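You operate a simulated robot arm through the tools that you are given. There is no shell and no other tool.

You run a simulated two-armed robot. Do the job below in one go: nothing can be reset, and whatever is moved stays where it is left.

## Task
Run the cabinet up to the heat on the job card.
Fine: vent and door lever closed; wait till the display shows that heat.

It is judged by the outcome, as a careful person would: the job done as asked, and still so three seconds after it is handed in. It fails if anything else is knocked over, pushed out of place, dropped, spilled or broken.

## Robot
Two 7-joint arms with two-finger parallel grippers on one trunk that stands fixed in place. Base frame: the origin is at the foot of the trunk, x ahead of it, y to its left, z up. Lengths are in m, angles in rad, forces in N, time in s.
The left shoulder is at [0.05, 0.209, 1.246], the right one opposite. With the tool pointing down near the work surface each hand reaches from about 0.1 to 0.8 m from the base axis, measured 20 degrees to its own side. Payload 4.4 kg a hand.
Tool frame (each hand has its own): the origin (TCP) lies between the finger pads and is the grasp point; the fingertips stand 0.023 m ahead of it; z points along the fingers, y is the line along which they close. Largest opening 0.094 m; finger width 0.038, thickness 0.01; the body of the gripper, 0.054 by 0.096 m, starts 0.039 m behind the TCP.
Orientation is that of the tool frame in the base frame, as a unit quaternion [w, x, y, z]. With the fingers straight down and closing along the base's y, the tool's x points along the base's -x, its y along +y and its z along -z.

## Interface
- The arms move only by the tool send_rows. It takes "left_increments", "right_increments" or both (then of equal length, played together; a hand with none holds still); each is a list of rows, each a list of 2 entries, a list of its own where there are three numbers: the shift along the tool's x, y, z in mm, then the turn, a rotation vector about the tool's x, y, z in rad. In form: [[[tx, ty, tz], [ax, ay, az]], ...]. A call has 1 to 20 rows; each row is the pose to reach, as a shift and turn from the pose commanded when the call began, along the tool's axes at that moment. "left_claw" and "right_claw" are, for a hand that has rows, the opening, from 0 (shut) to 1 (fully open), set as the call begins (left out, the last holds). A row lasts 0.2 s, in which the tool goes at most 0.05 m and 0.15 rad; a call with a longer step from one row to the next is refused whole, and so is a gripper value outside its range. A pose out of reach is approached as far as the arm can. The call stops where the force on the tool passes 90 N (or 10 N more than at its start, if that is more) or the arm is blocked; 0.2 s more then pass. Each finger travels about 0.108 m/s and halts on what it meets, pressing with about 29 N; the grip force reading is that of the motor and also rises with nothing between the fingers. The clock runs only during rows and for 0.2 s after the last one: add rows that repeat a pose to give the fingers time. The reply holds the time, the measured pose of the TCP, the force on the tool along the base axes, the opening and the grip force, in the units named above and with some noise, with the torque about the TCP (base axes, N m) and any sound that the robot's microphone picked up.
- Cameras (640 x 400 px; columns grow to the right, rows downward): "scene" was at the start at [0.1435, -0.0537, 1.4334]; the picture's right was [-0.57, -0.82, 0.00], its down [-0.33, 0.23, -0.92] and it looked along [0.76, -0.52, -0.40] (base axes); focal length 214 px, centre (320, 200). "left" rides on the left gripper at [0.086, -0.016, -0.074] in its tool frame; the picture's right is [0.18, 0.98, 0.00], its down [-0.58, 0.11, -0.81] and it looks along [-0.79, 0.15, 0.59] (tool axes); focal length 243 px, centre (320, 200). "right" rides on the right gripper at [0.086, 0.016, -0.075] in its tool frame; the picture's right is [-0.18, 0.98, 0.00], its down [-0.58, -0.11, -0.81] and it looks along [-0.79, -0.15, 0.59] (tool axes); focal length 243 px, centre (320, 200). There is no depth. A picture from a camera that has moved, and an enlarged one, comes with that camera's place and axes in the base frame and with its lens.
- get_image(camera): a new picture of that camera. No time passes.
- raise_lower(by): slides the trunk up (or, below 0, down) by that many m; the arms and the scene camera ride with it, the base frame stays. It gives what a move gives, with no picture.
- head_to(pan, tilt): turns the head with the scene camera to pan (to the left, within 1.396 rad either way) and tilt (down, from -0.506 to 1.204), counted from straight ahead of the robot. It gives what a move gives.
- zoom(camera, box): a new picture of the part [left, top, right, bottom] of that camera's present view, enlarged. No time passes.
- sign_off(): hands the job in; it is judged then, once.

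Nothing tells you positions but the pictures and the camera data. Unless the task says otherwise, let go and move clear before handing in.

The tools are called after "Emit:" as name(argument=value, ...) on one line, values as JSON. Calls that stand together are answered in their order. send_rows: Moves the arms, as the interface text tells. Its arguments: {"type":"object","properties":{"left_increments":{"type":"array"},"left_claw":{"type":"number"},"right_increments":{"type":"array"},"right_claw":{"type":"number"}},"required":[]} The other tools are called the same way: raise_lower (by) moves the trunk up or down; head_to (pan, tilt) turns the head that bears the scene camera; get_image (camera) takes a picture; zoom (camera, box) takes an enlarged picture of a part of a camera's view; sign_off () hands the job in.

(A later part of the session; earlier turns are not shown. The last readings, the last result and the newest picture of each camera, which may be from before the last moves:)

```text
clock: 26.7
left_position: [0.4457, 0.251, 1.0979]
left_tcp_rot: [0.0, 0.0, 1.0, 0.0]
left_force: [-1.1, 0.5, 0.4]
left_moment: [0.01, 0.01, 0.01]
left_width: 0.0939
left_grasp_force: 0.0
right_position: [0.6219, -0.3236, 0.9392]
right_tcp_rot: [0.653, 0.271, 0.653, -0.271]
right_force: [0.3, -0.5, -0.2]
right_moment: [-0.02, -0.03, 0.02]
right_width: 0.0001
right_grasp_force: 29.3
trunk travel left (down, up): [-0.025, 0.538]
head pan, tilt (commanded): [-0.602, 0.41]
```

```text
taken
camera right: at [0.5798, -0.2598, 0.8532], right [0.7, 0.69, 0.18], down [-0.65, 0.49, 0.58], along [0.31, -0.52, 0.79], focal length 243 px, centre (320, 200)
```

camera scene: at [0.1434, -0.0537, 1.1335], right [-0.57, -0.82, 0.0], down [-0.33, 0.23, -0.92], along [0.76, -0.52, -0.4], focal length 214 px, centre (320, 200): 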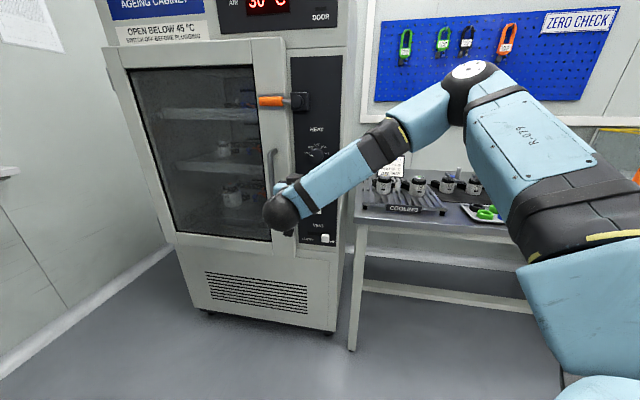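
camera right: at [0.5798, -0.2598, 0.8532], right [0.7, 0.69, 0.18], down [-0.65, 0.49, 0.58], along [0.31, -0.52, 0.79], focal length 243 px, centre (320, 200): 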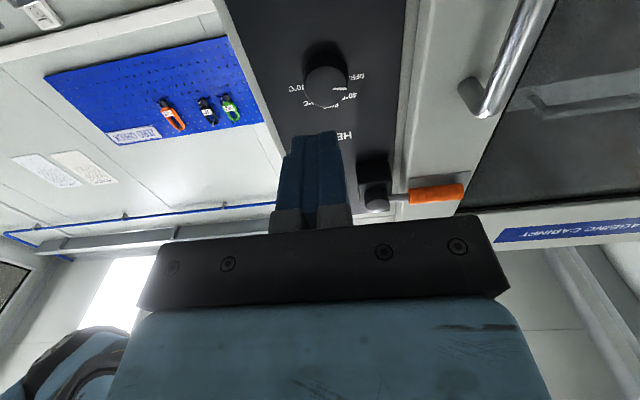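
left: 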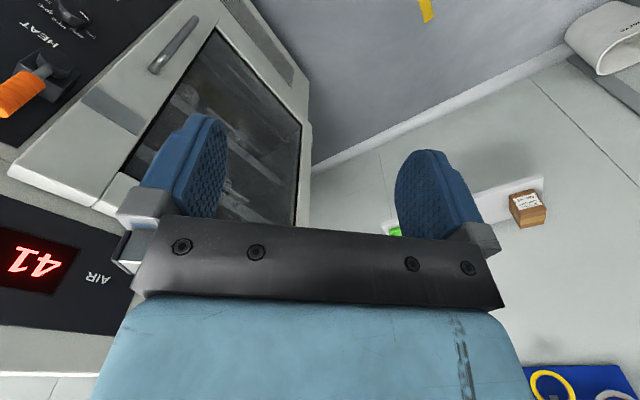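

From this height I can measure the controls better, so I'll zoom in on the dial, switch and vent.

Emit:
zoom(camera="scene", box=[285, 115, 355, 255])

Emit:
zoom(camera="scene", box=[290, 215, 350, 252])

Emit:
zoom(camera="scene", box=[290, 120, 350, 170])

Emit:
zoom(camera="right", box=[270, 20, 400, 110])

```text
2.86 times, centred on (320, 185) of scene
camera zoom: at [0.1434, -0.0537, 1.1335], right [-0.57, -0.82, 0.0], down [-0.33, 0.23, -0.92], along [0.76, -0.52, -0.4], focal length 613 px, centre (320, 243)
```

zoom: 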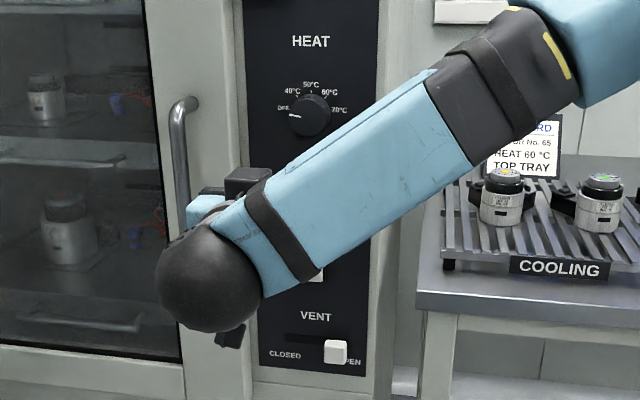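

```text
10.67 times, centred on (320, 234) of scene
camera zoom: at [0.1434, -0.0537, 1.1335], right [-0.57, -0.82, 0.0], down [-0.33, 0.23, -0.92], along [0.76, -0.52, -0.4], focal length 2288 px, centre (320, -157)
```

zoom: 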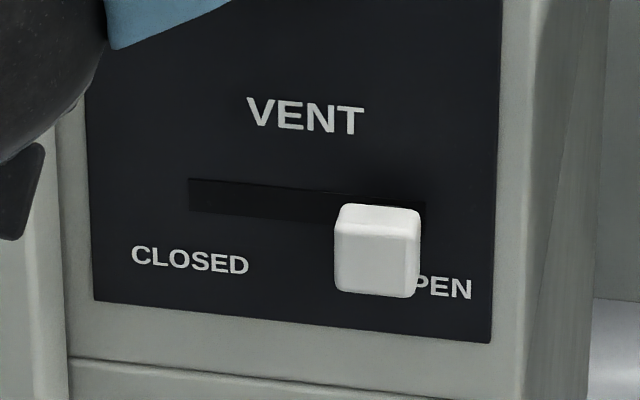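

```text
8.00 times, centred on (320, 145) of scene
camera zoom: at [0.1434, -0.0537, 1.1335], right [-0.57, -0.82, 0.0], down [-0.33, 0.23, -0.92], along [0.76, -0.52, -0.4], focal length 1716 px, centre (320, 640)
```

zoom: 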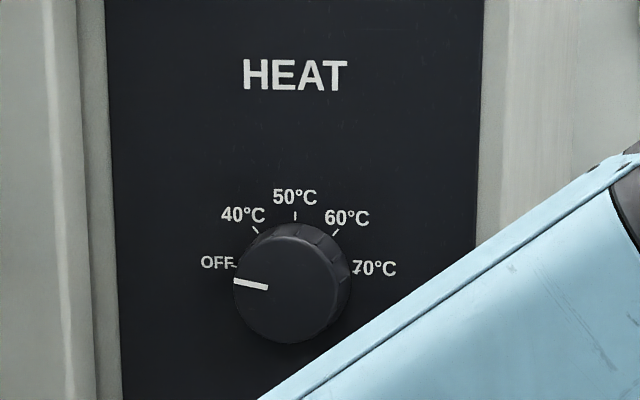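

```text
4.44 times, centred on (335, 65) of right
camera zoom: at [0.5798, -0.2598, 0.8532], right [0.7, 0.69, 0.18], down [-0.65, 0.49, 0.58], along [0.31, -0.52, 0.79], focal length 1078 px, centre (253, 800)
```

zoom: 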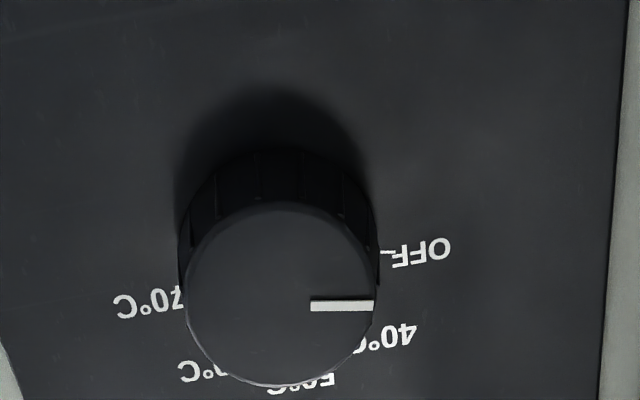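

The dial marks are 40° apart, so 60 °C is 120° clockwise from OFF. I'll do the vent first: its knob is at e≈-0.17, z≈0.67, and I'll bring the closed fingers to a standoff to its right.

Emit:
send_rows(right_increments=[[[38, -11, 0], [0, 0, 0]], [[77, -22, 0], [0, 0, 0]], [[115, -33, 0], [0, 0, 0]], [[154, -44, 0], [0, 0, 0]], [[193, -55, 0], [0, 0, 0]], [[231, -66, 0], [0, 0, 0]], [[270, -77, 0], [0, 0, 0]], [[270, -77, 0], [0, 0, 0]]])

Emit:
get_image(camera="scene")

Emit:
get_image(camera="right")

```text
clock: 28.5
left_position: [0.4468, 0.25, 1.0986]
left_tcp_rot: [0.0, 0.0, 1.0, 0.0]
left_force: [0.4, 1.0, -0.3]
left_moment: [-0.01, 0.01, 0.04]
left_width: 0.094
left_grasp_force: 0.2
right_position: [0.5585, -0.4155, 0.7339]
right_tcp_rot: [0.653, 0.271, 0.654, -0.27]
right_force: [0.0, 0.3, 1.2]
right_moment: [0.03, 0.0, 0.0]
right_width: 0.0
right_grasp_force: 29.2
right hand out of reach, approached as far as the arm can: row 5, 6, 7, 8
trunk travel left (down, up): [-0.025, 0.538]
head pan, tilt (commanded): [-0.602, 0.41]
```

```text
taken
camera scene: at [0.1435, -0.0537, 1.1334], right [-0.57, -0.82, 0.0], down [-0.33, 0.23, -0.92], along [0.76, -0.52, -0.4], focal length 214 px, centre (320, 200)
```

scene: 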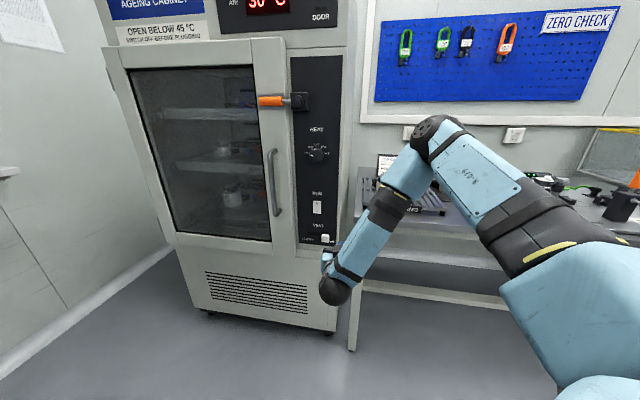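

```text
taken
camera right: at [0.5165, -0.352, 0.6472], right [0.7, 0.69, 0.18], down [-0.65, 0.49, 0.58], along [0.31, -0.52, 0.79], focal length 243 px, centre (320, 200)
```

right: 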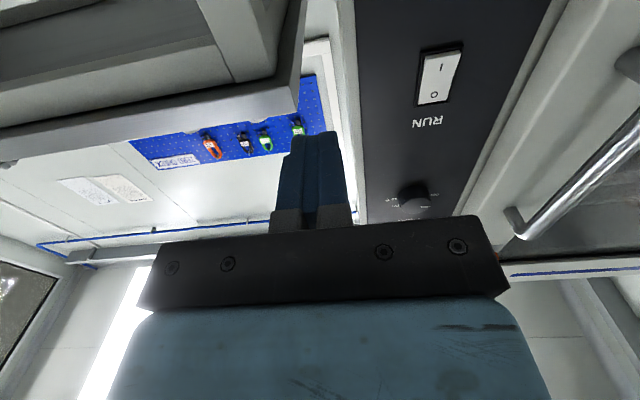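

The level hand can't get that low, so I'll pitch the fingers down about 35° and line up to the right of the vent knob again.

Emit:
send_rows(right_increments=[[[-5, 8, 0], [0, 0.15, 0]], [[-5, 16, 0], [0, 0.3, 0]], [[-5, 24, 0], [0, 0.45, 0]], [[-5, 32, 0], [0, 0.6, 0]], [[-5, 32, 0], [0, 0.6, 0]]])

```text
clock: 29.7
left_position: [0.4453, 0.2511, 1.0985]
left_tcp_rot: [-0.001, 0.0, 1.0, 0.0]
left_force: [0.3, 0.4, 0.3]
left_moment: [0.03, -0.02, -0.04]
left_width: 0.0942
left_grasp_force: 0.0
right_position: [0.5794, -0.3904, 0.7399]
right_tcp_rot: [0.431, 0.339, 0.817, -0.179]
right_force: [-0.1, 0.3, -0.5]
right_moment: [0.0, 0.02, -0.01]
right_width: 0.0
right_grasp_force: 28.5
trunk travel left (down, up): [-0.025, 0.538]
head pan, tilt (commanded): [-0.602, 0.41]
```

Emit:
send_rows(right_increments=[[[7, 0, 27], [0, 0, 0]], [[15, 0, 54], [0, 0, 0]], [[22.3, 0, 80.7], [0, 0, 0]], [[22.3, 0, 80.7], [0, 0, 0]]])

Emit:
get_image(camera="right")

Emit:
zoom(camera="scene", box=[280, 190, 380, 270])

Emit:
get_image(camera="scene")

```text
clock: 30.7
left_position: [0.4458, 0.2504, 1.0982]
left_tcp_rot: [0.0, 0.0, 1.0, 0.0]
left_force: [-0.2, -0.4, 0.2]
left_moment: [0.01, -0.03, -0.01]
left_width: 0.0937
left_grasp_force: 0.0
right_position: [0.6182, -0.4286, 0.6743]
right_tcp_rot: [0.431, 0.339, 0.817, -0.179]
right_force: [-1.1, 0.4, -0.1]
right_moment: [0.0, 0.01, 0.0]
right_width: 0.0
right_grasp_force: 29.1
trunk travel left (down, up): [-0.025, 0.538]
head pan, tilt (commanded): [-0.602, 0.41]
```

```text
taken
camera right: at [0.551, -0.339, 0.6463], right [0.77, 0.62, 0.15], down [-0.32, 0.16, 0.94], along [0.56, -0.77, 0.32], focal length 243 px, centre (320, 200)
```

right: 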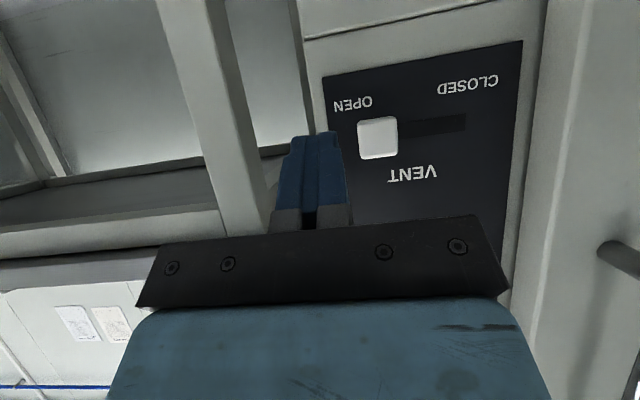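

```text
5.00 times, centred on (330, 230) of scene
camera zoom: at [0.1435, -0.0536, 1.1335], right [-0.57, -0.82, 0.0], down [-0.33, 0.23, -0.92], along [0.76, -0.52, -0.4], focal length 1072 px, centre (270, 50)
```

zoom: 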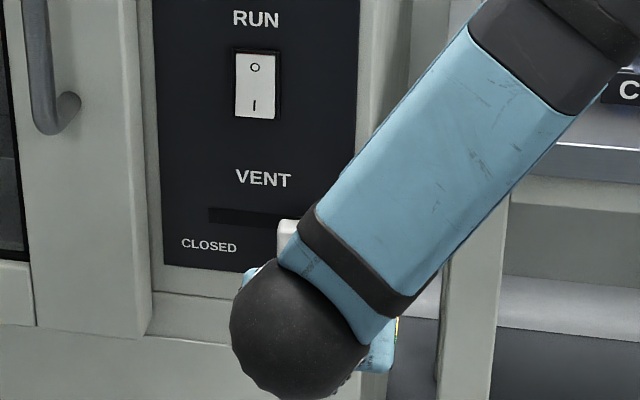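

```text
taken
camera scene: at [0.1435, -0.0536, 1.1335], right [-0.57, -0.82, 0.0], down [-0.33, 0.23, -0.92], along [0.76, -0.52, -0.4], focal length 214 px, centre (320, 200)
```

scene: 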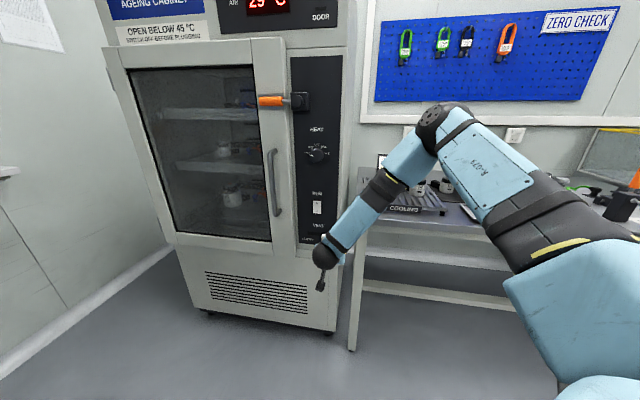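

The fingers are lined up to the right of the white vent knob. I'll advance so the tips sit beside it, just off the panel.

Emit:
send_rows(right_increments=[[[-12, 0, 16], [0, 0, 0]], [[-23, 0, 32], [0, 0, 0]], [[-34, 0, 48], [0, 0, 0]], [[-45, 0, 62], [0, 0, 0]], [[-45, 0, 62], [0, 0, 0]]])

Emit:
get_image(camera="right")

Emit:
get_image(camera="scene")

```text
clock: 31.9
left_position: [0.4457, 0.2507, 1.0986]
left_tcp_rot: [0.0, 0.0, 1.0, -0.001]
left_force: [0.3, 0.9, 0.3]
left_moment: [-0.02, 0.02, 0.0]
left_width: 0.0939
left_grasp_force: 0.1
right_position: [0.6721, -0.4835, 0.6777]
right_tcp_rot: [0.431, 0.34, 0.817, -0.179]
right_force: [0.6, -0.1, 0.0]
right_moment: [0.0, 0.01, 0.0]
right_width: 0.0
right_grasp_force: 28.6
trunk travel left (down, up): [-0.025, 0.538]
head pan, tilt (commanded): [-0.602, 0.41]
```

```text
taken
camera right: at [0.6054, -0.3937, 0.6485], right [0.77, 0.62, 0.15], down [-0.32, 0.16, 0.94], along [0.56, -0.77, 0.32], focal length 243 px, centre (320, 200)
```

right: 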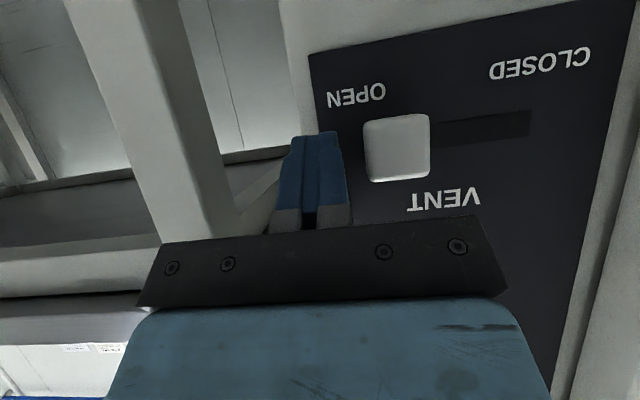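

```text
taken
camera scene: at [0.1435, -0.0537, 1.1334], right [-0.57, -0.82, 0.0], down [-0.33, 0.23, -0.92], along [0.76, -0.52, -0.4], focal length 214 px, centre (320, 200)
```

scene: 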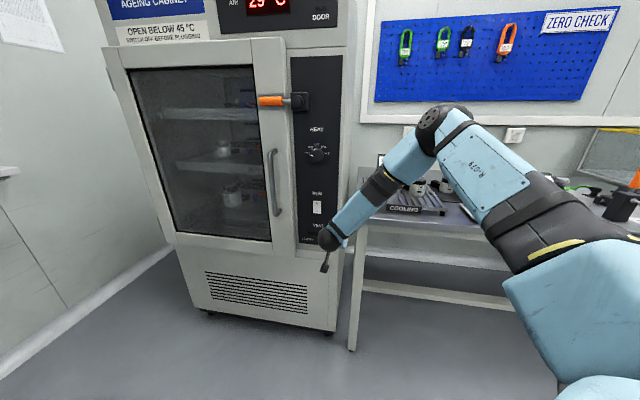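

The tips are beside the knob and deeper than its front face, with no contact yet. Now I push it left toward CLOSED.

Emit:
send_rows(right_increments=[[[0, 10, 0], [0, 0, 0]], [[0, 20, 0], [0, 0, 0]], [[0, 30, 0], [0, 0, 0]], [[0, 40, 0], [0, 0, 0]], [[0, 50, 0], [0, 0, 0]], [[0, 60, 0], [0, 0, 0]], [[0, 68, 0], [0, 0, 0]], [[0, 74, 0], [0, 0, 0]], [[0, 74, 0], [0, 0, 0]]])

Emit:
get_image(camera="right")

Emit:
zoom(camera="scene", box=[280, 190, 380, 270])

```text
clock: 33.9
left_position: [0.4461, 0.2508, 1.0978]
left_tcp_rot: [0.0, 0.0, 1.0, 0.001]
left_force: [-0.2, 0.8, -0.6]
left_moment: [0.03, -0.01, 0.02]
left_width: 0.0942
left_grasp_force: 0.1
right_position: [0.7094, -0.443, 0.6957]
right_tcp_rot: [0.431, 0.34, 0.816, -0.179]
right_force: [0.0, -1.4, 0.1]
right_moment: [0.01, 0.0, 0.01]
right_width: 0.0
right_grasp_force: 28.9
right hand out of reach, approached as far as the arm can: row 5, 6, 7, 8, 9
trunk travel left (down, up): [-0.025, 0.538]
head pan, tilt (commanded): [-0.602, 0.41]
```

```text
taken
camera right: at [0.642, -0.3526, 0.6659], right [0.77, 0.62, 0.15], down [-0.32, 0.16, 0.94], along [0.56, -0.77, 0.32], focal length 243 px, centre (320, 200)
```

right: 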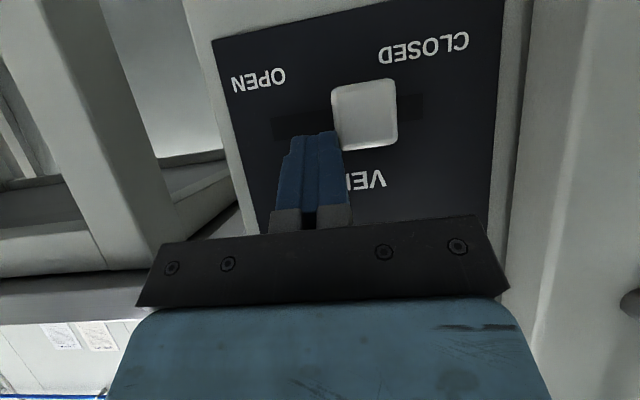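

```text
5.00 times, centred on (330, 230) of scene
camera zoom: at [0.1435, -0.0537, 1.1334], right [-0.57, -0.82, 0.0], down [-0.33, 0.23, -0.92], along [0.76, -0.52, -0.4], focal length 1072 px, centre (270, 50)
```

zoom: 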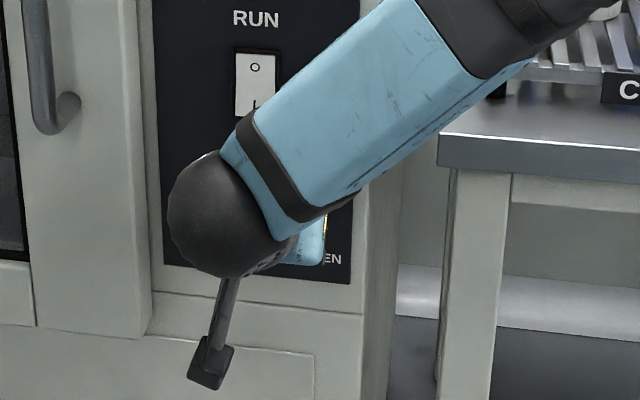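

The knob is roughly halfway, but the arm reached a wrist limit again and the hand rode up. I'll back off, pitch the fingers down more steeply and finish the push.

Emit:
send_rows(right_increments=[[[4, -6, -15], [0, 0, 0]], [[8.7, -6, -30.4], [0, 0.1, 0]], [[8.7, -6, -30.4], [0, 0.25, 0]], [[8.7, -6, -30.4], [0, 0.4, 0]], [[8.7, -6, -30.4], [0, 0.4, 0]]])

Emit:
get_image(camera="right")

Emit:
zoom(camera="scene", box=[270, 180, 390, 270])

```text
clock: 35.1
left_position: [0.4453, 0.2498, 1.098]
left_tcp_rot: [0.0, 0.0, 1.0, -0.001]
left_force: [0.8, 0.6, 0.3]
left_moment: [-0.01, 0.0, -0.01]
left_width: 0.0939
left_grasp_force: 0.0
right_position: [0.6834, -0.4243, 0.7056]
right_tcp_rot: [0.259, 0.368, 0.886, -0.108]
right_force: [0.5, -0.3, 0.8]
right_moment: [0.0, 0.01, -0.02]
right_width: 0.0001
right_grasp_force: 29.0
trunk travel left (down, up): [-0.025, 0.538]
head pan, tilt (commanded): [-0.602, 0.41]
```

```text
taken
camera right: at [0.6144, -0.334, 0.7215], right [0.81, 0.58, 0.1], down [-0.04, -0.12, 0.99], along [0.59, -0.8, -0.07], focal length 243 px, centre (320, 200)
```

right: 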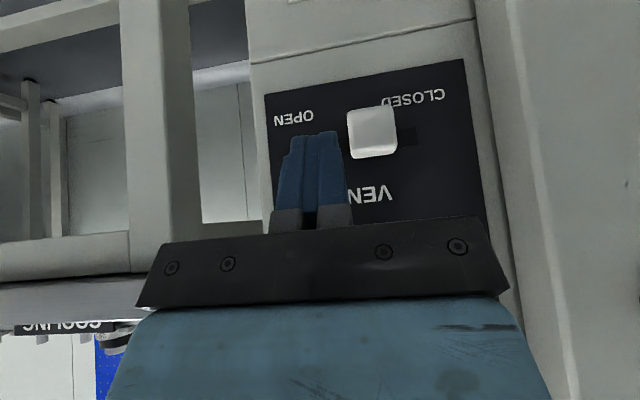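

```text
4.44 times, centred on (330, 225) of scene
camera zoom: at [0.1436, -0.0537, 1.1334], right [-0.57, -0.82, 0.0], down [-0.33, 0.23, -0.92], along [0.76, -0.52, -0.4], focal length 953 px, centre (276, 89)
```

zoom: 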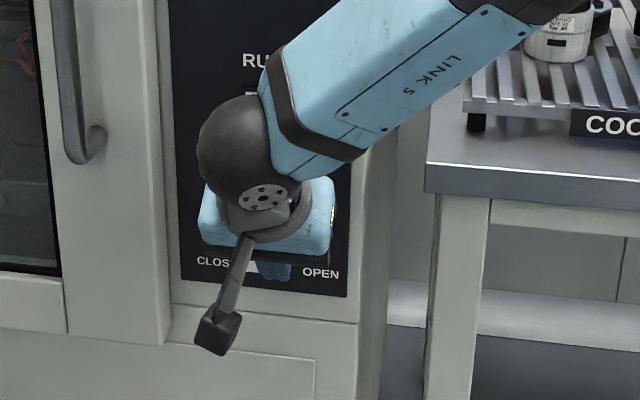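

Good, that pose works, and the knob needs about 18 mm more. I move in beside it and push left to its stop.

Emit:
send_rows(right_increments=[[[-7, 0, 13], [0, 0, 0]], [[-14, 0, 26], [0, 0, 0]], [[-21.6, 0, 39], [0, 0, 0]], [[-21.6, 6, 39], [0, 0, 0]], [[-21.6, 12, 39], [0, 0, 0]], [[-21.6, 18, 39], [0, 0, 0]], [[-21.6, 24, 39], [0, 0, 0]], [[-21.6, 28, 39], [0, 0, 0]]])

Emit:
get_image(camera="right")

```text
clock: 36.9
left_position: [0.4457, 0.2488, 1.0985]
left_tcp_rot: [0.0, 0.0, 1.0, 0.001]
left_force: [0.4, 0.8, 0.4]
left_moment: [-0.03, 0.01, -0.01]
left_width: 0.0938
left_grasp_force: 0.0
right_position: [0.7293, -0.4329, 0.6875]
right_tcp_rot: [0.261, 0.367, 0.887, -0.107]
right_force: [-0.7, 1.2, 0.6]
right_moment: [0.01, -0.05, -0.02]
right_width: 0.0
right_grasp_force: 28.8
right hand out of reach, approached as far as the arm can: row 8
trunk travel left (down, up): [-0.025, 0.538]
head pan, tilt (commanded): [-0.602, 0.41]
```

```text
taken
camera right: at [0.6599, -0.3425, 0.7033], right [0.8, 0.59, 0.1], down [-0.04, -0.12, 0.99], along [0.59, -0.8, -0.07], focal length 243 px, centre (320, 200)
```

right: 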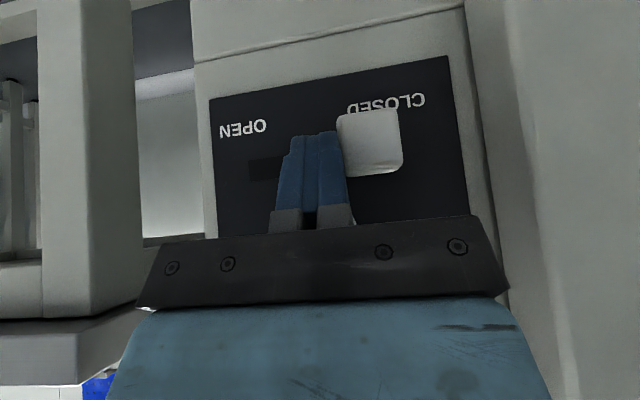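

Emit:
zoom(camera="right", box=[240, 60, 480, 200])

Emit:
zoom(camera="scene", box=[270, 190, 370, 260])

```text
2.67 times, centred on (360, 130) of right
camera zoom: at [0.6599, -0.3425, 0.7033], right [0.8, 0.59, 0.1], down [-0.04, -0.12, 0.99], along [0.59, -0.8, -0.07], focal length 647 px, centre (213, 387)
```

zoom: 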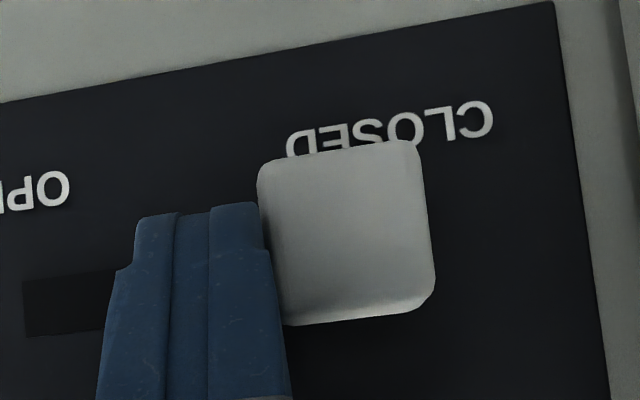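

```text
5.71 times, centred on (320, 225) of scene
camera zoom: at [0.1434, -0.0534, 1.1335], right [-0.57, -0.82, 0.0], down [-0.33, 0.23, -0.92], along [0.76, -0.52, -0.4], focal length 1226 px, centre (320, 57)
```

zoom: 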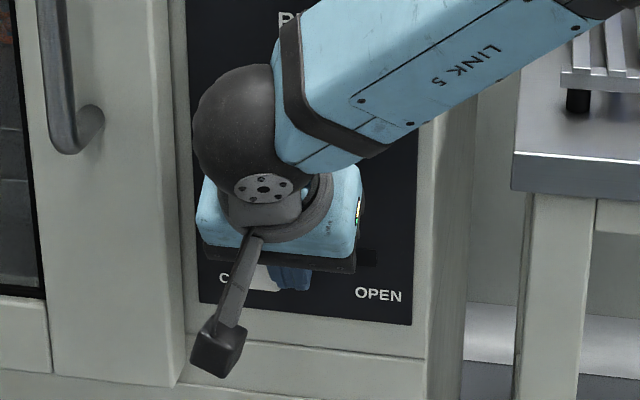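

The knob looks to be at the left end of its slot. I'll move off it to check with a clear view.

Emit:
send_rows(right_increments=[[[0, -10, 0], [0, 0, 0]], [[25, -14, -16], [0, 0, 0]], [[50, -30, -32], [0, 0, 0]], [[67, -50, -43], [0, 0, 0]], [[67, -70, -43], [0, 0, 0]], [[67, -70, -43], [0, 0, 0]]])

Emit:
zoom(camera="right", box=[240, 60, 560, 260])

Emit:
zoom(camera="scene", box=[270, 190, 370, 260])

```text
clock: 38.3
left_position: [0.4446, 0.2497, 1.0979]
left_tcp_rot: [0.0, 0.0, 1.0, 0.0]
left_force: [0.1, -0.4, -0.8]
left_moment: [-0.01, 0.01, 0.02]
left_width: 0.0935
left_grasp_force: 0.1
right_position: [0.6222, -0.4278, 0.6866]
right_tcp_rot: [0.26, 0.368, 0.886, -0.108]
right_force: [0.1, -0.1, -0.1]
right_moment: [-0.03, 0.02, 0.01]
right_width: 0.0
right_grasp_force: 29.1
trunk travel left (down, up): [-0.025, 0.538]
head pan, tilt (commanded): [-0.602, 0.41]
```

```text
2.00 times, centred on (400, 160) of right
camera zoom: at [0.554, -0.3361, 0.7031], right [0.81, 0.58, 0.1], down [-0.04, -0.11, 0.99], along [0.59, -0.8, -0.07], focal length 485 px, centre (160, 280)
```

zoom: 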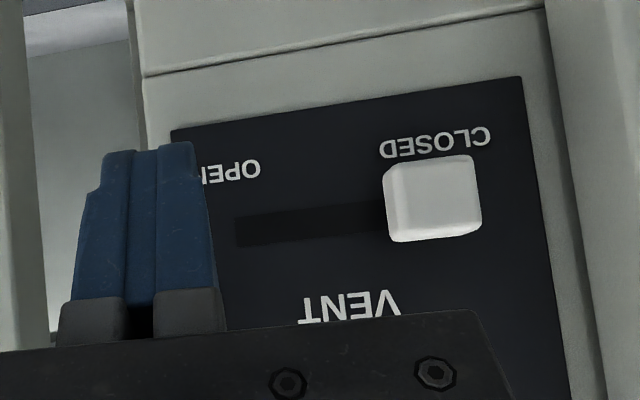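

```text
5.71 times, centred on (320, 225) of scene
camera zoom: at [0.1435, -0.0537, 1.1334], right [-0.57, -0.82, 0.0], down [-0.33, 0.23, -0.92], along [0.76, -0.52, -0.4], focal length 1226 px, centre (320, 57)
```

zoom: 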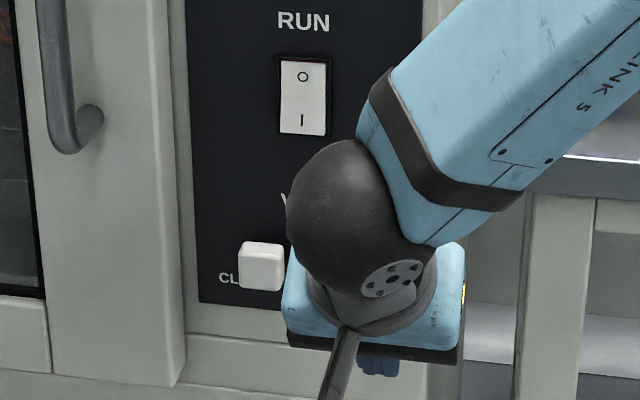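

The vent knob is now at the mirror image of its open position, with no slot left showing, so it's closed. Next is the dial: I rise to a level standoff in front of it and open the gripper.

Emit:
send_rows(right_increments=[[[-13.3, 8.6, -34.5], [0, -0.125, 0]], [[-26.6, 17.2, -69], [0, -0.25, 0]], [[-39.9, 25.8, -103.5], [0, -0.375, 0]], [[-53.2, 34.4, -138], [0, -0.5, 0]], [[-66.4, 43, -172.5], [0, -0.625, 0]], [[-79.7, 51.7, -207], [0, -0.75, 0]], [[-93, 60.3, -242], [0, -0.875, 0]], [[-106.2, 69, -276.4], [0, -1.0, 0]], [[-106.2, 69, -276.4], [0, -1.0, 0]]], right_claw=1)

Emit:
get_image(camera="scene")

Emit:
get_image(camera="right")

```text
clock: 40.3
left_position: [0.4461, 0.2501, 1.0989]
left_tcp_rot: [-0.001, 0.0, 1.0, -0.001]
left_force: [0.7, 0.5, 0.3]
left_moment: [0.01, 0.0, 0.0]
left_width: 0.094
left_grasp_force: 0.0
right_position: [0.6302, -0.3362, 0.9775]
right_tcp_rot: [0.653, 0.272, 0.652, -0.272]
right_force: [0.1, 0.3, 0.0]
right_moment: [-0.01, 0.0, -0.03]
right_width: 0.094
right_grasp_force: 0.1
trunk travel left (down, up): [-0.025, 0.538]
head pan, tilt (commanded): [-0.602, 0.41]
```

```text
taken
camera scene: at [0.1436, -0.0537, 1.1334], right [-0.57, -0.82, 0.0], down [-0.33, 0.23, -0.92], along [0.76, -0.52, -0.4], focal length 214 px, centre (320, 200)
```

scene: 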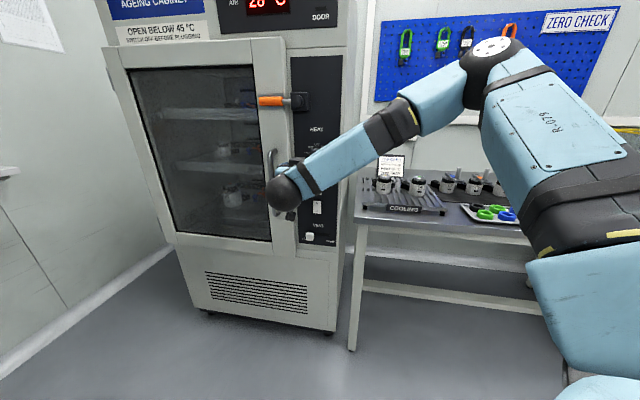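

```text
taken
camera right: at [0.5883, -0.272, 0.8905], right [0.7, 0.69, 0.18], down [-0.65, 0.49, 0.58], along [0.31, -0.52, 0.79], focal length 243 px, centre (320, 200)
```

right: 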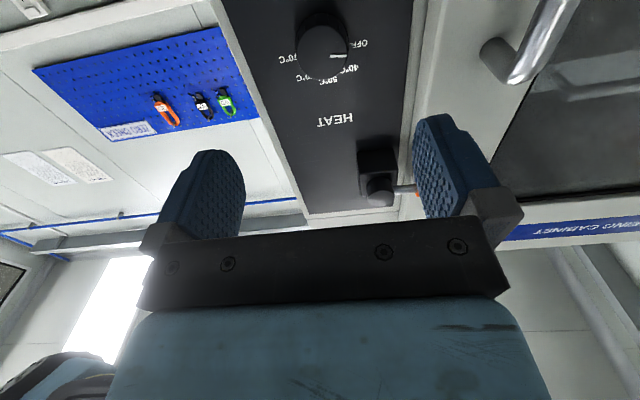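

Now I test the wrist roll range at this standoff by rolling -60° (anticlockwise) before gripping the dial.

Emit:
send_rows(right_increments=[[[0, 0, 0], [0, 0, -0.15]], [[0, 0, 0], [0, 0, -0.3]], [[0, 0, 0], [0, 0, -0.45]], [[0, 0, 0], [0, 0, -0.6]], [[0, 0, 0], [0, 0, -0.75]], [[0, 0, 0], [0, 0, -0.9]], [[0, 0, 0], [0, 0, -1.05]], [[0, 0, 0], [0, 0, -1.05]]])

Emit:
get_image(camera="right")

Emit:
get_image(camera="scene")

```text
clock: 42.1
left_position: [0.4457, 0.2503, 1.0975]
left_tcp_rot: [0.0, 0.0, 1.0, 0.0]
left_force: [0.5, 0.2, 0.4]
left_moment: [0.0, -0.01, 0.0]
left_width: 0.0939
left_grasp_force: 0.1
right_position: [0.6293, -0.3354, 0.9757]
right_tcp_rot: [0.429, -0.095, 0.701, -0.562]
right_force: [-0.6, 0.2, 0.4]
right_moment: [0.01, -0.01, 0.03]
right_width: 0.0939
right_grasp_force: 0.0
trunk travel left (down, up): [-0.025, 0.538]
head pan, tilt (commanded): [-0.602, 0.41]
```

```text
taken
camera right: at [0.5283, -0.331, 0.9197], right [0.46, 0.46, -0.76], down [-0.25, 0.89, 0.38], along [0.85, 0.02, 0.52], focal length 243 px, centre (320, 200)
```

right: 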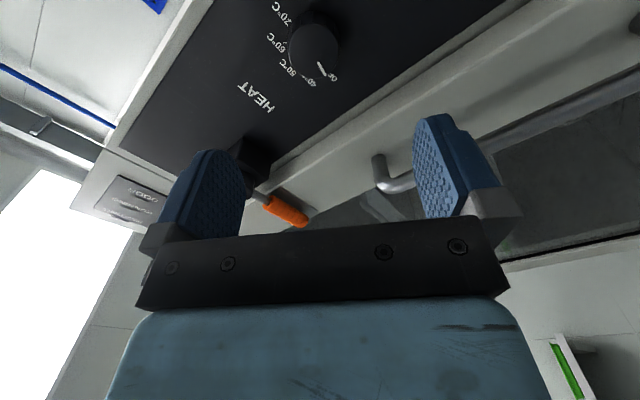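

```text
taken
camera scene: at [0.1435, -0.0537, 1.1334], right [-0.57, -0.82, 0.0], down [-0.33, 0.23, -0.92], along [0.76, -0.52, -0.4], focal length 214 px, centre (320, 200)
```

scene: 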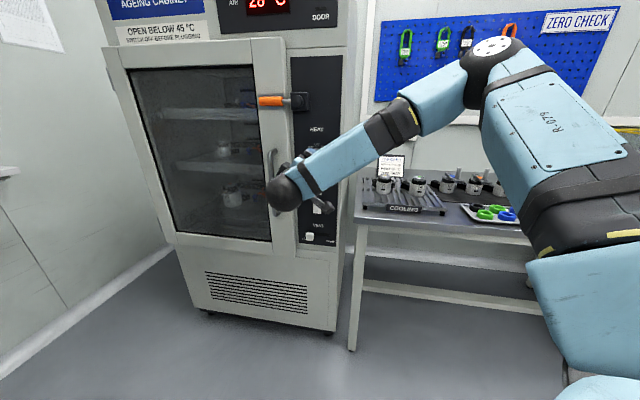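

Rolling works and the dial centre checks out at e≈-0.2065, z≈0.982. I advance with open fingers around the dial, stopping a few mm short of the panel.

Emit:
send_rows(right_increments=[[[-2, -6, 25], [0, 0, 0]], [[-2, -6, 50], [0, 0, 0]], [[-2, -6, 75], [0, 0, 0]], [[-2, -6, 100], [0, 0, 0]], [[-2, -6, 115], [0, 0, 0]], [[-2, -6, 128], [0, 0, 0]], [[-2, -6, 128], [0, 0, 0]]])

Emit:
get_image(camera="right")

Emit:
zoom(camera="scene", box=[270, 110, 370, 220])

```text
clock: 43.7
left_position: [0.4468, 0.2509, 1.0982]
left_tcp_rot: [0.0, 0.0, 1.0, 0.0]
left_force: [0.1, 0.3, 0.4]
left_moment: [0.0, 0.01, -0.02]
left_width: 0.0943
left_grasp_force: 0.0
right_position: [0.7183, -0.4289, 0.983]
right_tcp_rot: [0.429, -0.093, 0.701, -0.562]
right_force: [-0.1, -0.4, 0.6]
right_moment: [0.01, -0.01, 0.01]
right_width: 0.0942
right_grasp_force: 0.1
trunk travel left (down, up): [-0.025, 0.538]
head pan, tilt (commanded): [-0.602, 0.41]
```

```text
taken
camera right: at [0.6175, -0.4228, 0.9257], right [0.46, 0.46, -0.76], down [-0.25, 0.89, 0.38], along [0.85, 0.01, 0.52], focal length 243 px, centre (320, 200)
```

right: 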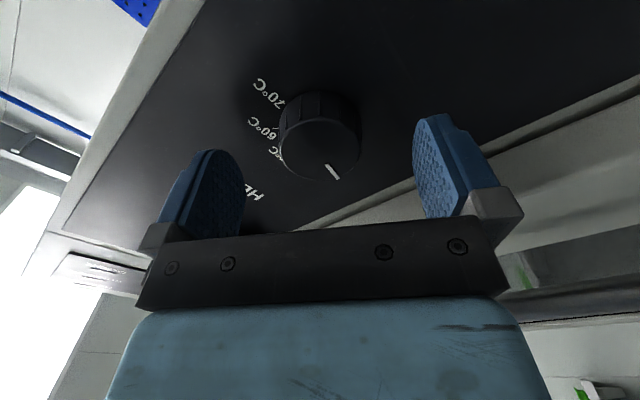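

```text
3.64 times, centred on (320, 165) of scene
camera zoom: at [0.1435, -0.0537, 1.1334], right [-0.57, -0.82, 0.0], down [-0.33, 0.23, -0.92], along [0.76, -0.52, -0.4], focal length 780 px, centre (320, 327)
```

zoom: 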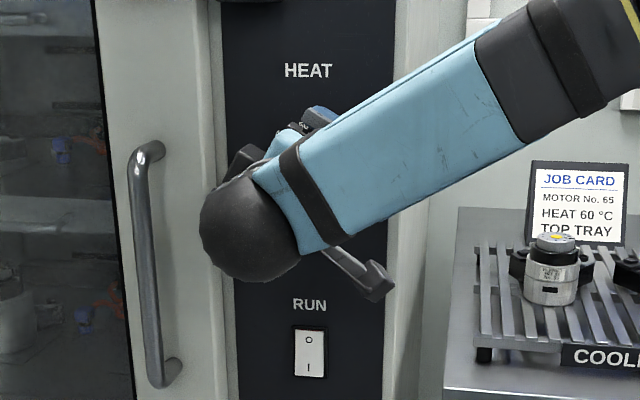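

Emit:
zoom(camera="right", box=[230, 60, 390, 200])

```text
2.86 times, centred on (310, 130) of right
camera zoom: at [0.6175, -0.4228, 0.9257], right [0.46, 0.46, -0.76], down [-0.25, 0.89, 0.38], along [0.85, 0.01, 0.52], focal length 693 px, centre (349, 400)
```

zoom: 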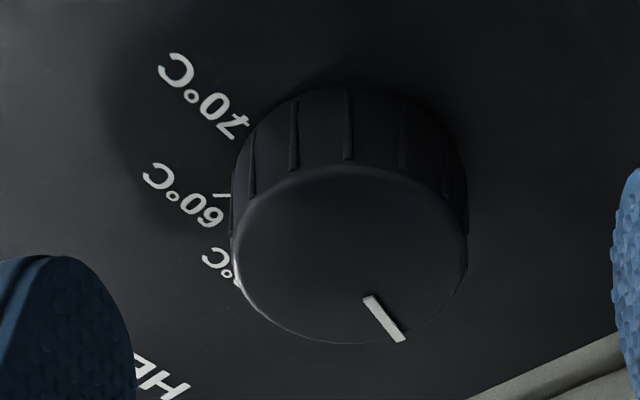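

The dial sits between the open fingers. I'll ease forward another 11 mm, watching the contact force, then close on it.

Emit:
send_rows(right_increments=[[[0, 0, 4], [0, 0, 0]], [[0, 0, 8], [0, 0, 0]], [[0, 0, 11], [0, 0, 0]], [[0, 0, 11], [0, 0, 0]]])

Emit:
get_image(camera="right")

```text
clock: 44.7
left_position: [0.4463, 0.2503, 1.0991]
left_tcp_rot: [0.0, 0.0, 1.0, 0.0]
left_force: [-1.0, 0.0, -0.2]
left_moment: [0.0, -0.01, -0.01]
left_width: 0.0941
left_grasp_force: 0.0
right_position: [0.7257, -0.4351, 0.9828]
right_tcp_rot: [0.429, -0.094, 0.701, -0.562]
right_force: [-0.2, 0.4, -0.6]
right_moment: [-0.01, -0.01, -0.03]
right_width: 0.0942
right_grasp_force: 0.0
trunk travel left (down, up): [-0.025, 0.538]
head pan, tilt (commanded): [-0.602, 0.41]
```

```text
taken
camera right: at [0.6256, -0.4305, 0.9258], right [0.46, 0.46, -0.76], down [-0.25, 0.89, 0.38], along [0.85, 0.01, 0.52], focal length 243 px, centre (320, 200)
```

right: 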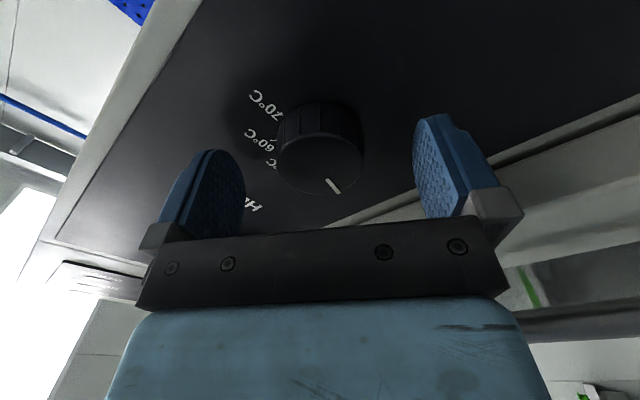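

Aligned and no contact. Now I close the fingers on the dial.

Emit:
send_rows(right_increments=[[[0, 0, 0], [0, 0, 0]], [[0, 0, 0], [0, 0, 0]], [[0, 0, 0], [0, 0, 0]]], right_claw=0)

Emit:
get_image(camera="right")

```text
clock: 45.5
left_position: [0.4456, 0.2498, 1.0985]
left_tcp_rot: [0.0, 0.0, 1.0, -0.001]
left_force: [0.0, -1.2, -0.2]
left_moment: [0.02, -0.01, 0.03]
left_width: 0.0939
left_grasp_force: 0.0
right_position: [0.7255, -0.435, 0.9841]
right_tcp_rot: [0.43, -0.093, 0.701, -0.562]
right_force: [1.7, -1.9, 2.5]
right_moment: [0.04, -0.01, -0.15]
right_width: 0.0457
right_grasp_force: 45.5
trunk travel left (down, up): [-0.025, 0.538]
head pan, tilt (commanded): [-0.602, 0.41]
```

```text
taken
camera right: at [0.6255, -0.4306, 0.9261], right [0.46, 0.46, -0.76], down [-0.25, 0.89, 0.38], along [0.85, 0.01, 0.52], focal length 243 px, centre (320, 200)
```

right: 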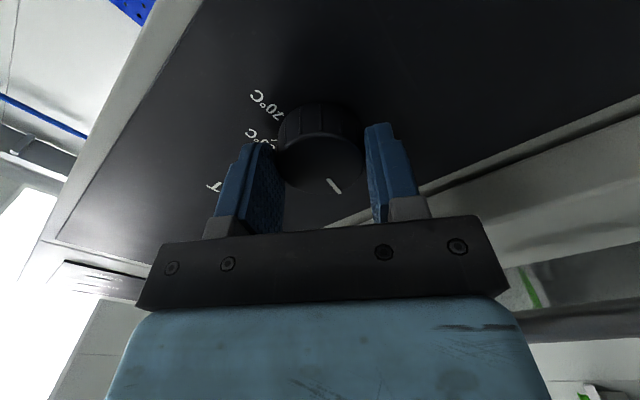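

The dial is gripped at 46 mm. I turn clockwise 60° first, back to the roll angle I know is reachable.

Emit:
send_rows(right_increments=[[[0, 0, 0], [0, 0, 0.13]], [[0, 0, 0], [0, 0, 0.26]], [[0, 0, 0], [0, 0, 0.39]], [[0, 0, 0], [0, 0, 0.52]], [[0, 0, 0], [0, 0, 0.65]], [[0, 0, 0], [0, 0, 0.78]], [[0, 0, 0], [0, 0, 0.91]], [[0, 0, 0], [0, 0, 1.047]], [[0, 0, 0], [0, 0, 1.047]]])

Emit:
get_image(camera="right")

```text
clock: 47.5
left_position: [0.4481, 0.2512, 1.0969]
left_tcp_rot: [-0.001, -0.001, 1.0, -0.001]
left_force: [0.7, -0.8, -1.1]
left_moment: [0.0, 0.01, -0.03]
left_width: 0.094
left_grasp_force: 0.1
right_position: [0.7283, -0.4341, 0.9814]
right_tcp_rot: [0.653, 0.269, 0.654, -0.27]
right_force: [12.9, 13.3, -4.6]
right_moment: [-0.28, -0.16, 0.83]
right_width: 0.0457
right_grasp_force: 44.9
trunk travel left (down, up): [-0.025, 0.538]
head pan, tilt (commanded): [-0.602, 0.41]
```

```text
taken
camera right: at [0.6857, -0.3703, 0.8952], right [0.69, 0.7, 0.18], down [-0.65, 0.49, 0.58], along [0.32, -0.52, 0.79], focal length 243 px, centre (320, 200)
```

right: 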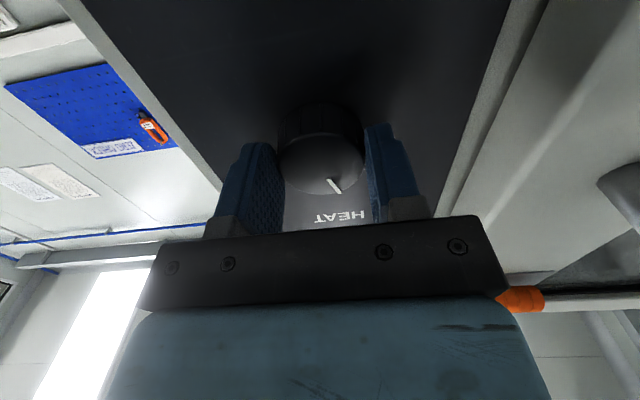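

The dial turned with the gripper, with its pointer now about -20° from the top. I'll release it, check that it stays, then roll back with the fingers open and re-grip for the remaining 60°.

Emit:
send_rows(right_increments=[[[0, 0, 0], [0, 0, 0]], [[0, 0, 0], [0, 0, 0]], [[0, 0, 0], [0, 0, 0]]], right_claw=1)

Emit:
zoom(camera="right", box=[240, 80, 420, 240])

```text
clock: 48.3
left_position: [0.446, 0.2506, 1.0997]
left_tcp_rot: [0.001, 0.0, 1.0, 0.001]
left_force: [0.2, -1.0, 0.5]
left_moment: [0.0, 0.0, 0.0]
left_width: 0.0939
left_grasp_force: 0.0
right_position: [0.7261, -0.4351, 0.9829]
right_tcp_rot: [0.653, 0.27, 0.653, -0.272]
right_force: [-0.8, 0.3, -0.3]
right_moment: [0.01, 0.04, -0.03]
right_width: 0.0936
right_grasp_force: 0.1
trunk travel left (down, up): [-0.025, 0.538]
head pan, tilt (commanded): [-0.602, 0.41]
```

```text
2.50 times, centred on (330, 160) of right
camera zoom: at [0.6845, -0.3719, 0.8963], right [0.7, 0.69, 0.18], down [-0.65, 0.5, 0.58], along [0.31, -0.52, 0.79], focal length 606 px, centre (295, 300)
```

zoom: 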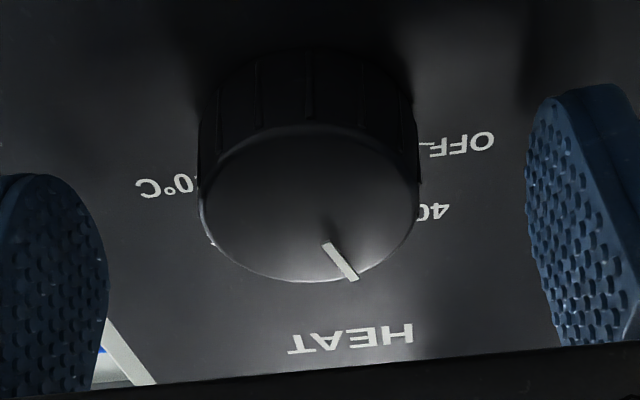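

The dial stayed at about -20° after release, with no snap. Its centre is about 3 mm further left than the tool, so I correct for that while rolling back with the fingers open.

Emit:
send_rows(right_increments=[[[0, 3, 0], [0, 0, -0.131]], [[0, 3, 0], [0, 0, -0.262]], [[0, 3, 0], [0, 0, -0.393]], [[0, 3, 0], [0, 0, -0.524]], [[0, 3, 0], [0, 0, -0.654]], [[0, 3, 0], [0, 0, -0.785]], [[0, 3, 0], [0, 0, -0.916]], [[0, 3, 0], [0, 0, -1.047]], [[0, 3, 0], [0, 0, -1.047]]])

Emit:
zoom(camera="right", box=[230, 60, 410, 220])

```text
clock: 50.3
left_position: [0.4454, 0.2507, 1.0982]
left_tcp_rot: [0.0, 0.0, 1.0, 0.001]
left_force: [1.1, 0.2, 0.1]
left_moment: [-0.03, 0.01, -0.03]
left_width: 0.0938
left_grasp_force: 0.1
right_position: [0.729, -0.4323, 0.983]
right_tcp_rot: [0.429, -0.094, 0.701, -0.562]
right_force: [-0.5, -1.6, 0.1]
right_moment: [0.02, 0.0, 0.02]
right_width: 0.0941
right_grasp_force: 0.1
trunk travel left (down, up): [-0.025, 0.538]
head pan, tilt (commanded): [-0.602, 0.41]
```

```text
2.50 times, centred on (320, 140) of right
camera zoom: at [0.6279, -0.4281, 0.9257], right [0.46, 0.46, -0.76], down [-0.25, 0.89, 0.38], along [0.85, 0.02, 0.52], focal length 606 px, centre (320, 350)
```

zoom: 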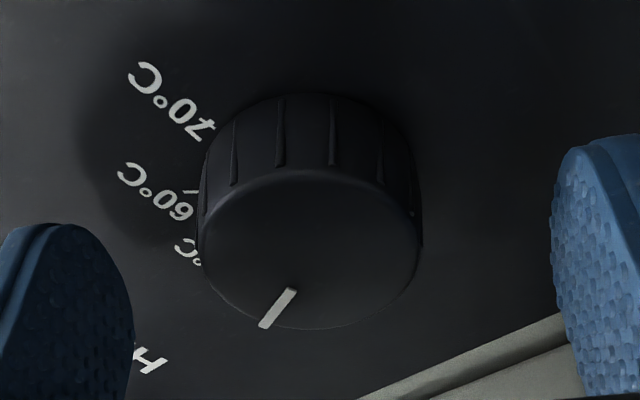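

Now I grip again and turn the remaining 60° clockwise.

Emit:
send_rows(right_increments=[[[0, 0, 0], [0, 0, 0]], [[0, 0, 0], [0, 0, 0]], [[0, 0, 0], [0, 0, 0]], [[0, 0, 0], [0, 0, 0.13]], [[0, 0, 0], [0, 0, 0.26]], [[0, 0, 0], [0, 0, 0.39]], [[0, 0, 0], [0, 0, 0.52]], [[0, 0, 0], [0, 0, 0.65]], [[0, 0, 0], [0, 0, 0.78]], [[0, 0, 0], [0, 0, 0.91]], [[0, 0, 0], [0, 0, 1.047]], [[0, 0, 0], [0, 0, 1.047]]], right_claw=0)

Emit:
zoom(camera="right", box=[240, 80, 420, 240])

```text
clock: 52.9
left_position: [0.4447, 0.2507, 1.0995]
left_tcp_rot: [0.001, 0.0, 1.0, 0.0]
left_force: [0.1, 0.7, 0.1]
left_moment: [-0.01, 0.02, -0.01]
left_width: 0.0941
left_grasp_force: 0.0
right_position: [0.7278, -0.4327, 0.9846]
right_tcp_rot: [0.654, 0.27, 0.653, -0.27]
right_force: [4.5, -9.1, 19.3]
right_moment: [-0.19, -0.27, -0.17]
right_width: 0.0449
right_grasp_force: 44.9
trunk travel left (down, up): [-0.025, 0.538]
head pan, tilt (commanded): [-0.602, 0.41]
```

```text
2.50 times, centred on (330, 160) of right
camera zoom: at [0.6857, -0.3694, 0.8974], right [0.7, 0.69, 0.18], down [-0.65, 0.49, 0.58], along [0.31, -0.52, 0.79], focal length 606 px, centre (295, 300)
```

zoom: 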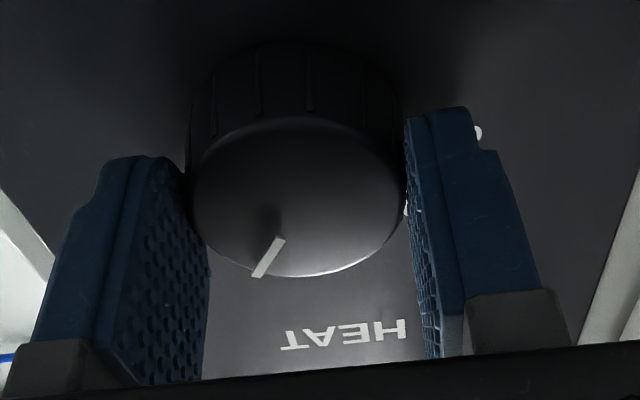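

I'll release and back off to read the pointer accurately.

Emit:
send_rows(right_increments=[[[0, 0, 0], [0, 0, 0]], [[0, 0, 0], [0, 0, 0]], [[0, 0, 0], [0, 0, 0]], [[0, 0, -20], [0, 0, 0]], [[0, 0, -45], [0, 0, 0]], [[0, 0, -70], [0, 0, 0]], [[0, 0, -70], [0, 0, 0]]], right_claw=1)

Emit:
zoom(camera="right", box=[240, 20, 420, 180])

Emit:
zoom(camera="scene", box=[290, 120, 350, 170])

```text
clock: 54.5
left_position: [0.4456, 0.2508, 1.0978]
left_tcp_rot: [-0.001, 0.0, 1.0, -0.001]
left_force: [-0.3, -1.0, 0.5]
left_moment: [-0.02, 0.0, -0.02]
left_width: 0.0941
left_grasp_force: 0.1
right_position: [0.6785, -0.383, 0.9831]
right_tcp_rot: [0.653, 0.269, 0.654, -0.272]
right_force: [0.4, -0.1, 0.0]
right_moment: [-0.03, 0.03, 0.0]
right_width: 0.0942
right_grasp_force: 0.0
trunk travel left (down, up): [-0.025, 0.538]
head pan, tilt (commanded): [-0.602, 0.41]
```

```text
2.50 times, centred on (330, 100) of right
camera zoom: at [0.6369, -0.3202, 0.8959], right [0.7, 0.69, 0.18], down [-0.65, 0.49, 0.58], along [0.31, -0.52, 0.79], focal length 606 px, centre (295, 450)
```

zoom: 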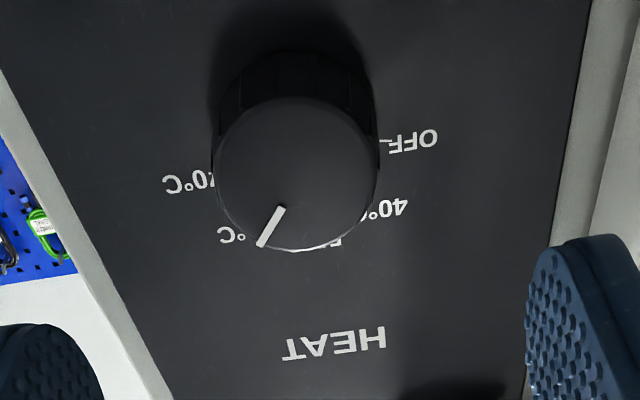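

```text
8.00 times, centred on (320, 145) of scene
camera zoom: at [0.1435, -0.0537, 1.1334], right [-0.57, -0.82, 0.0], down [-0.33, 0.23, -0.92], along [0.76, -0.52, -0.4], focal length 1716 px, centre (320, 640)
```

zoom: 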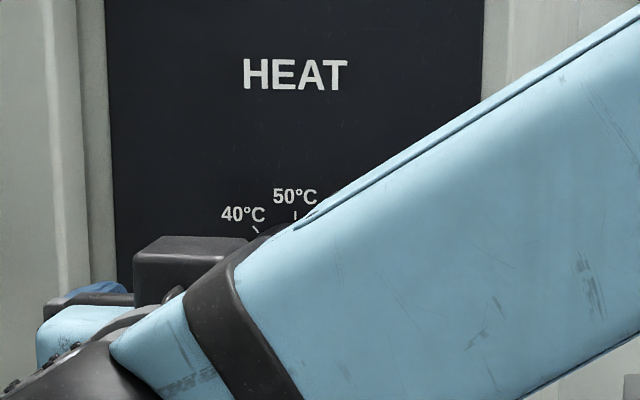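

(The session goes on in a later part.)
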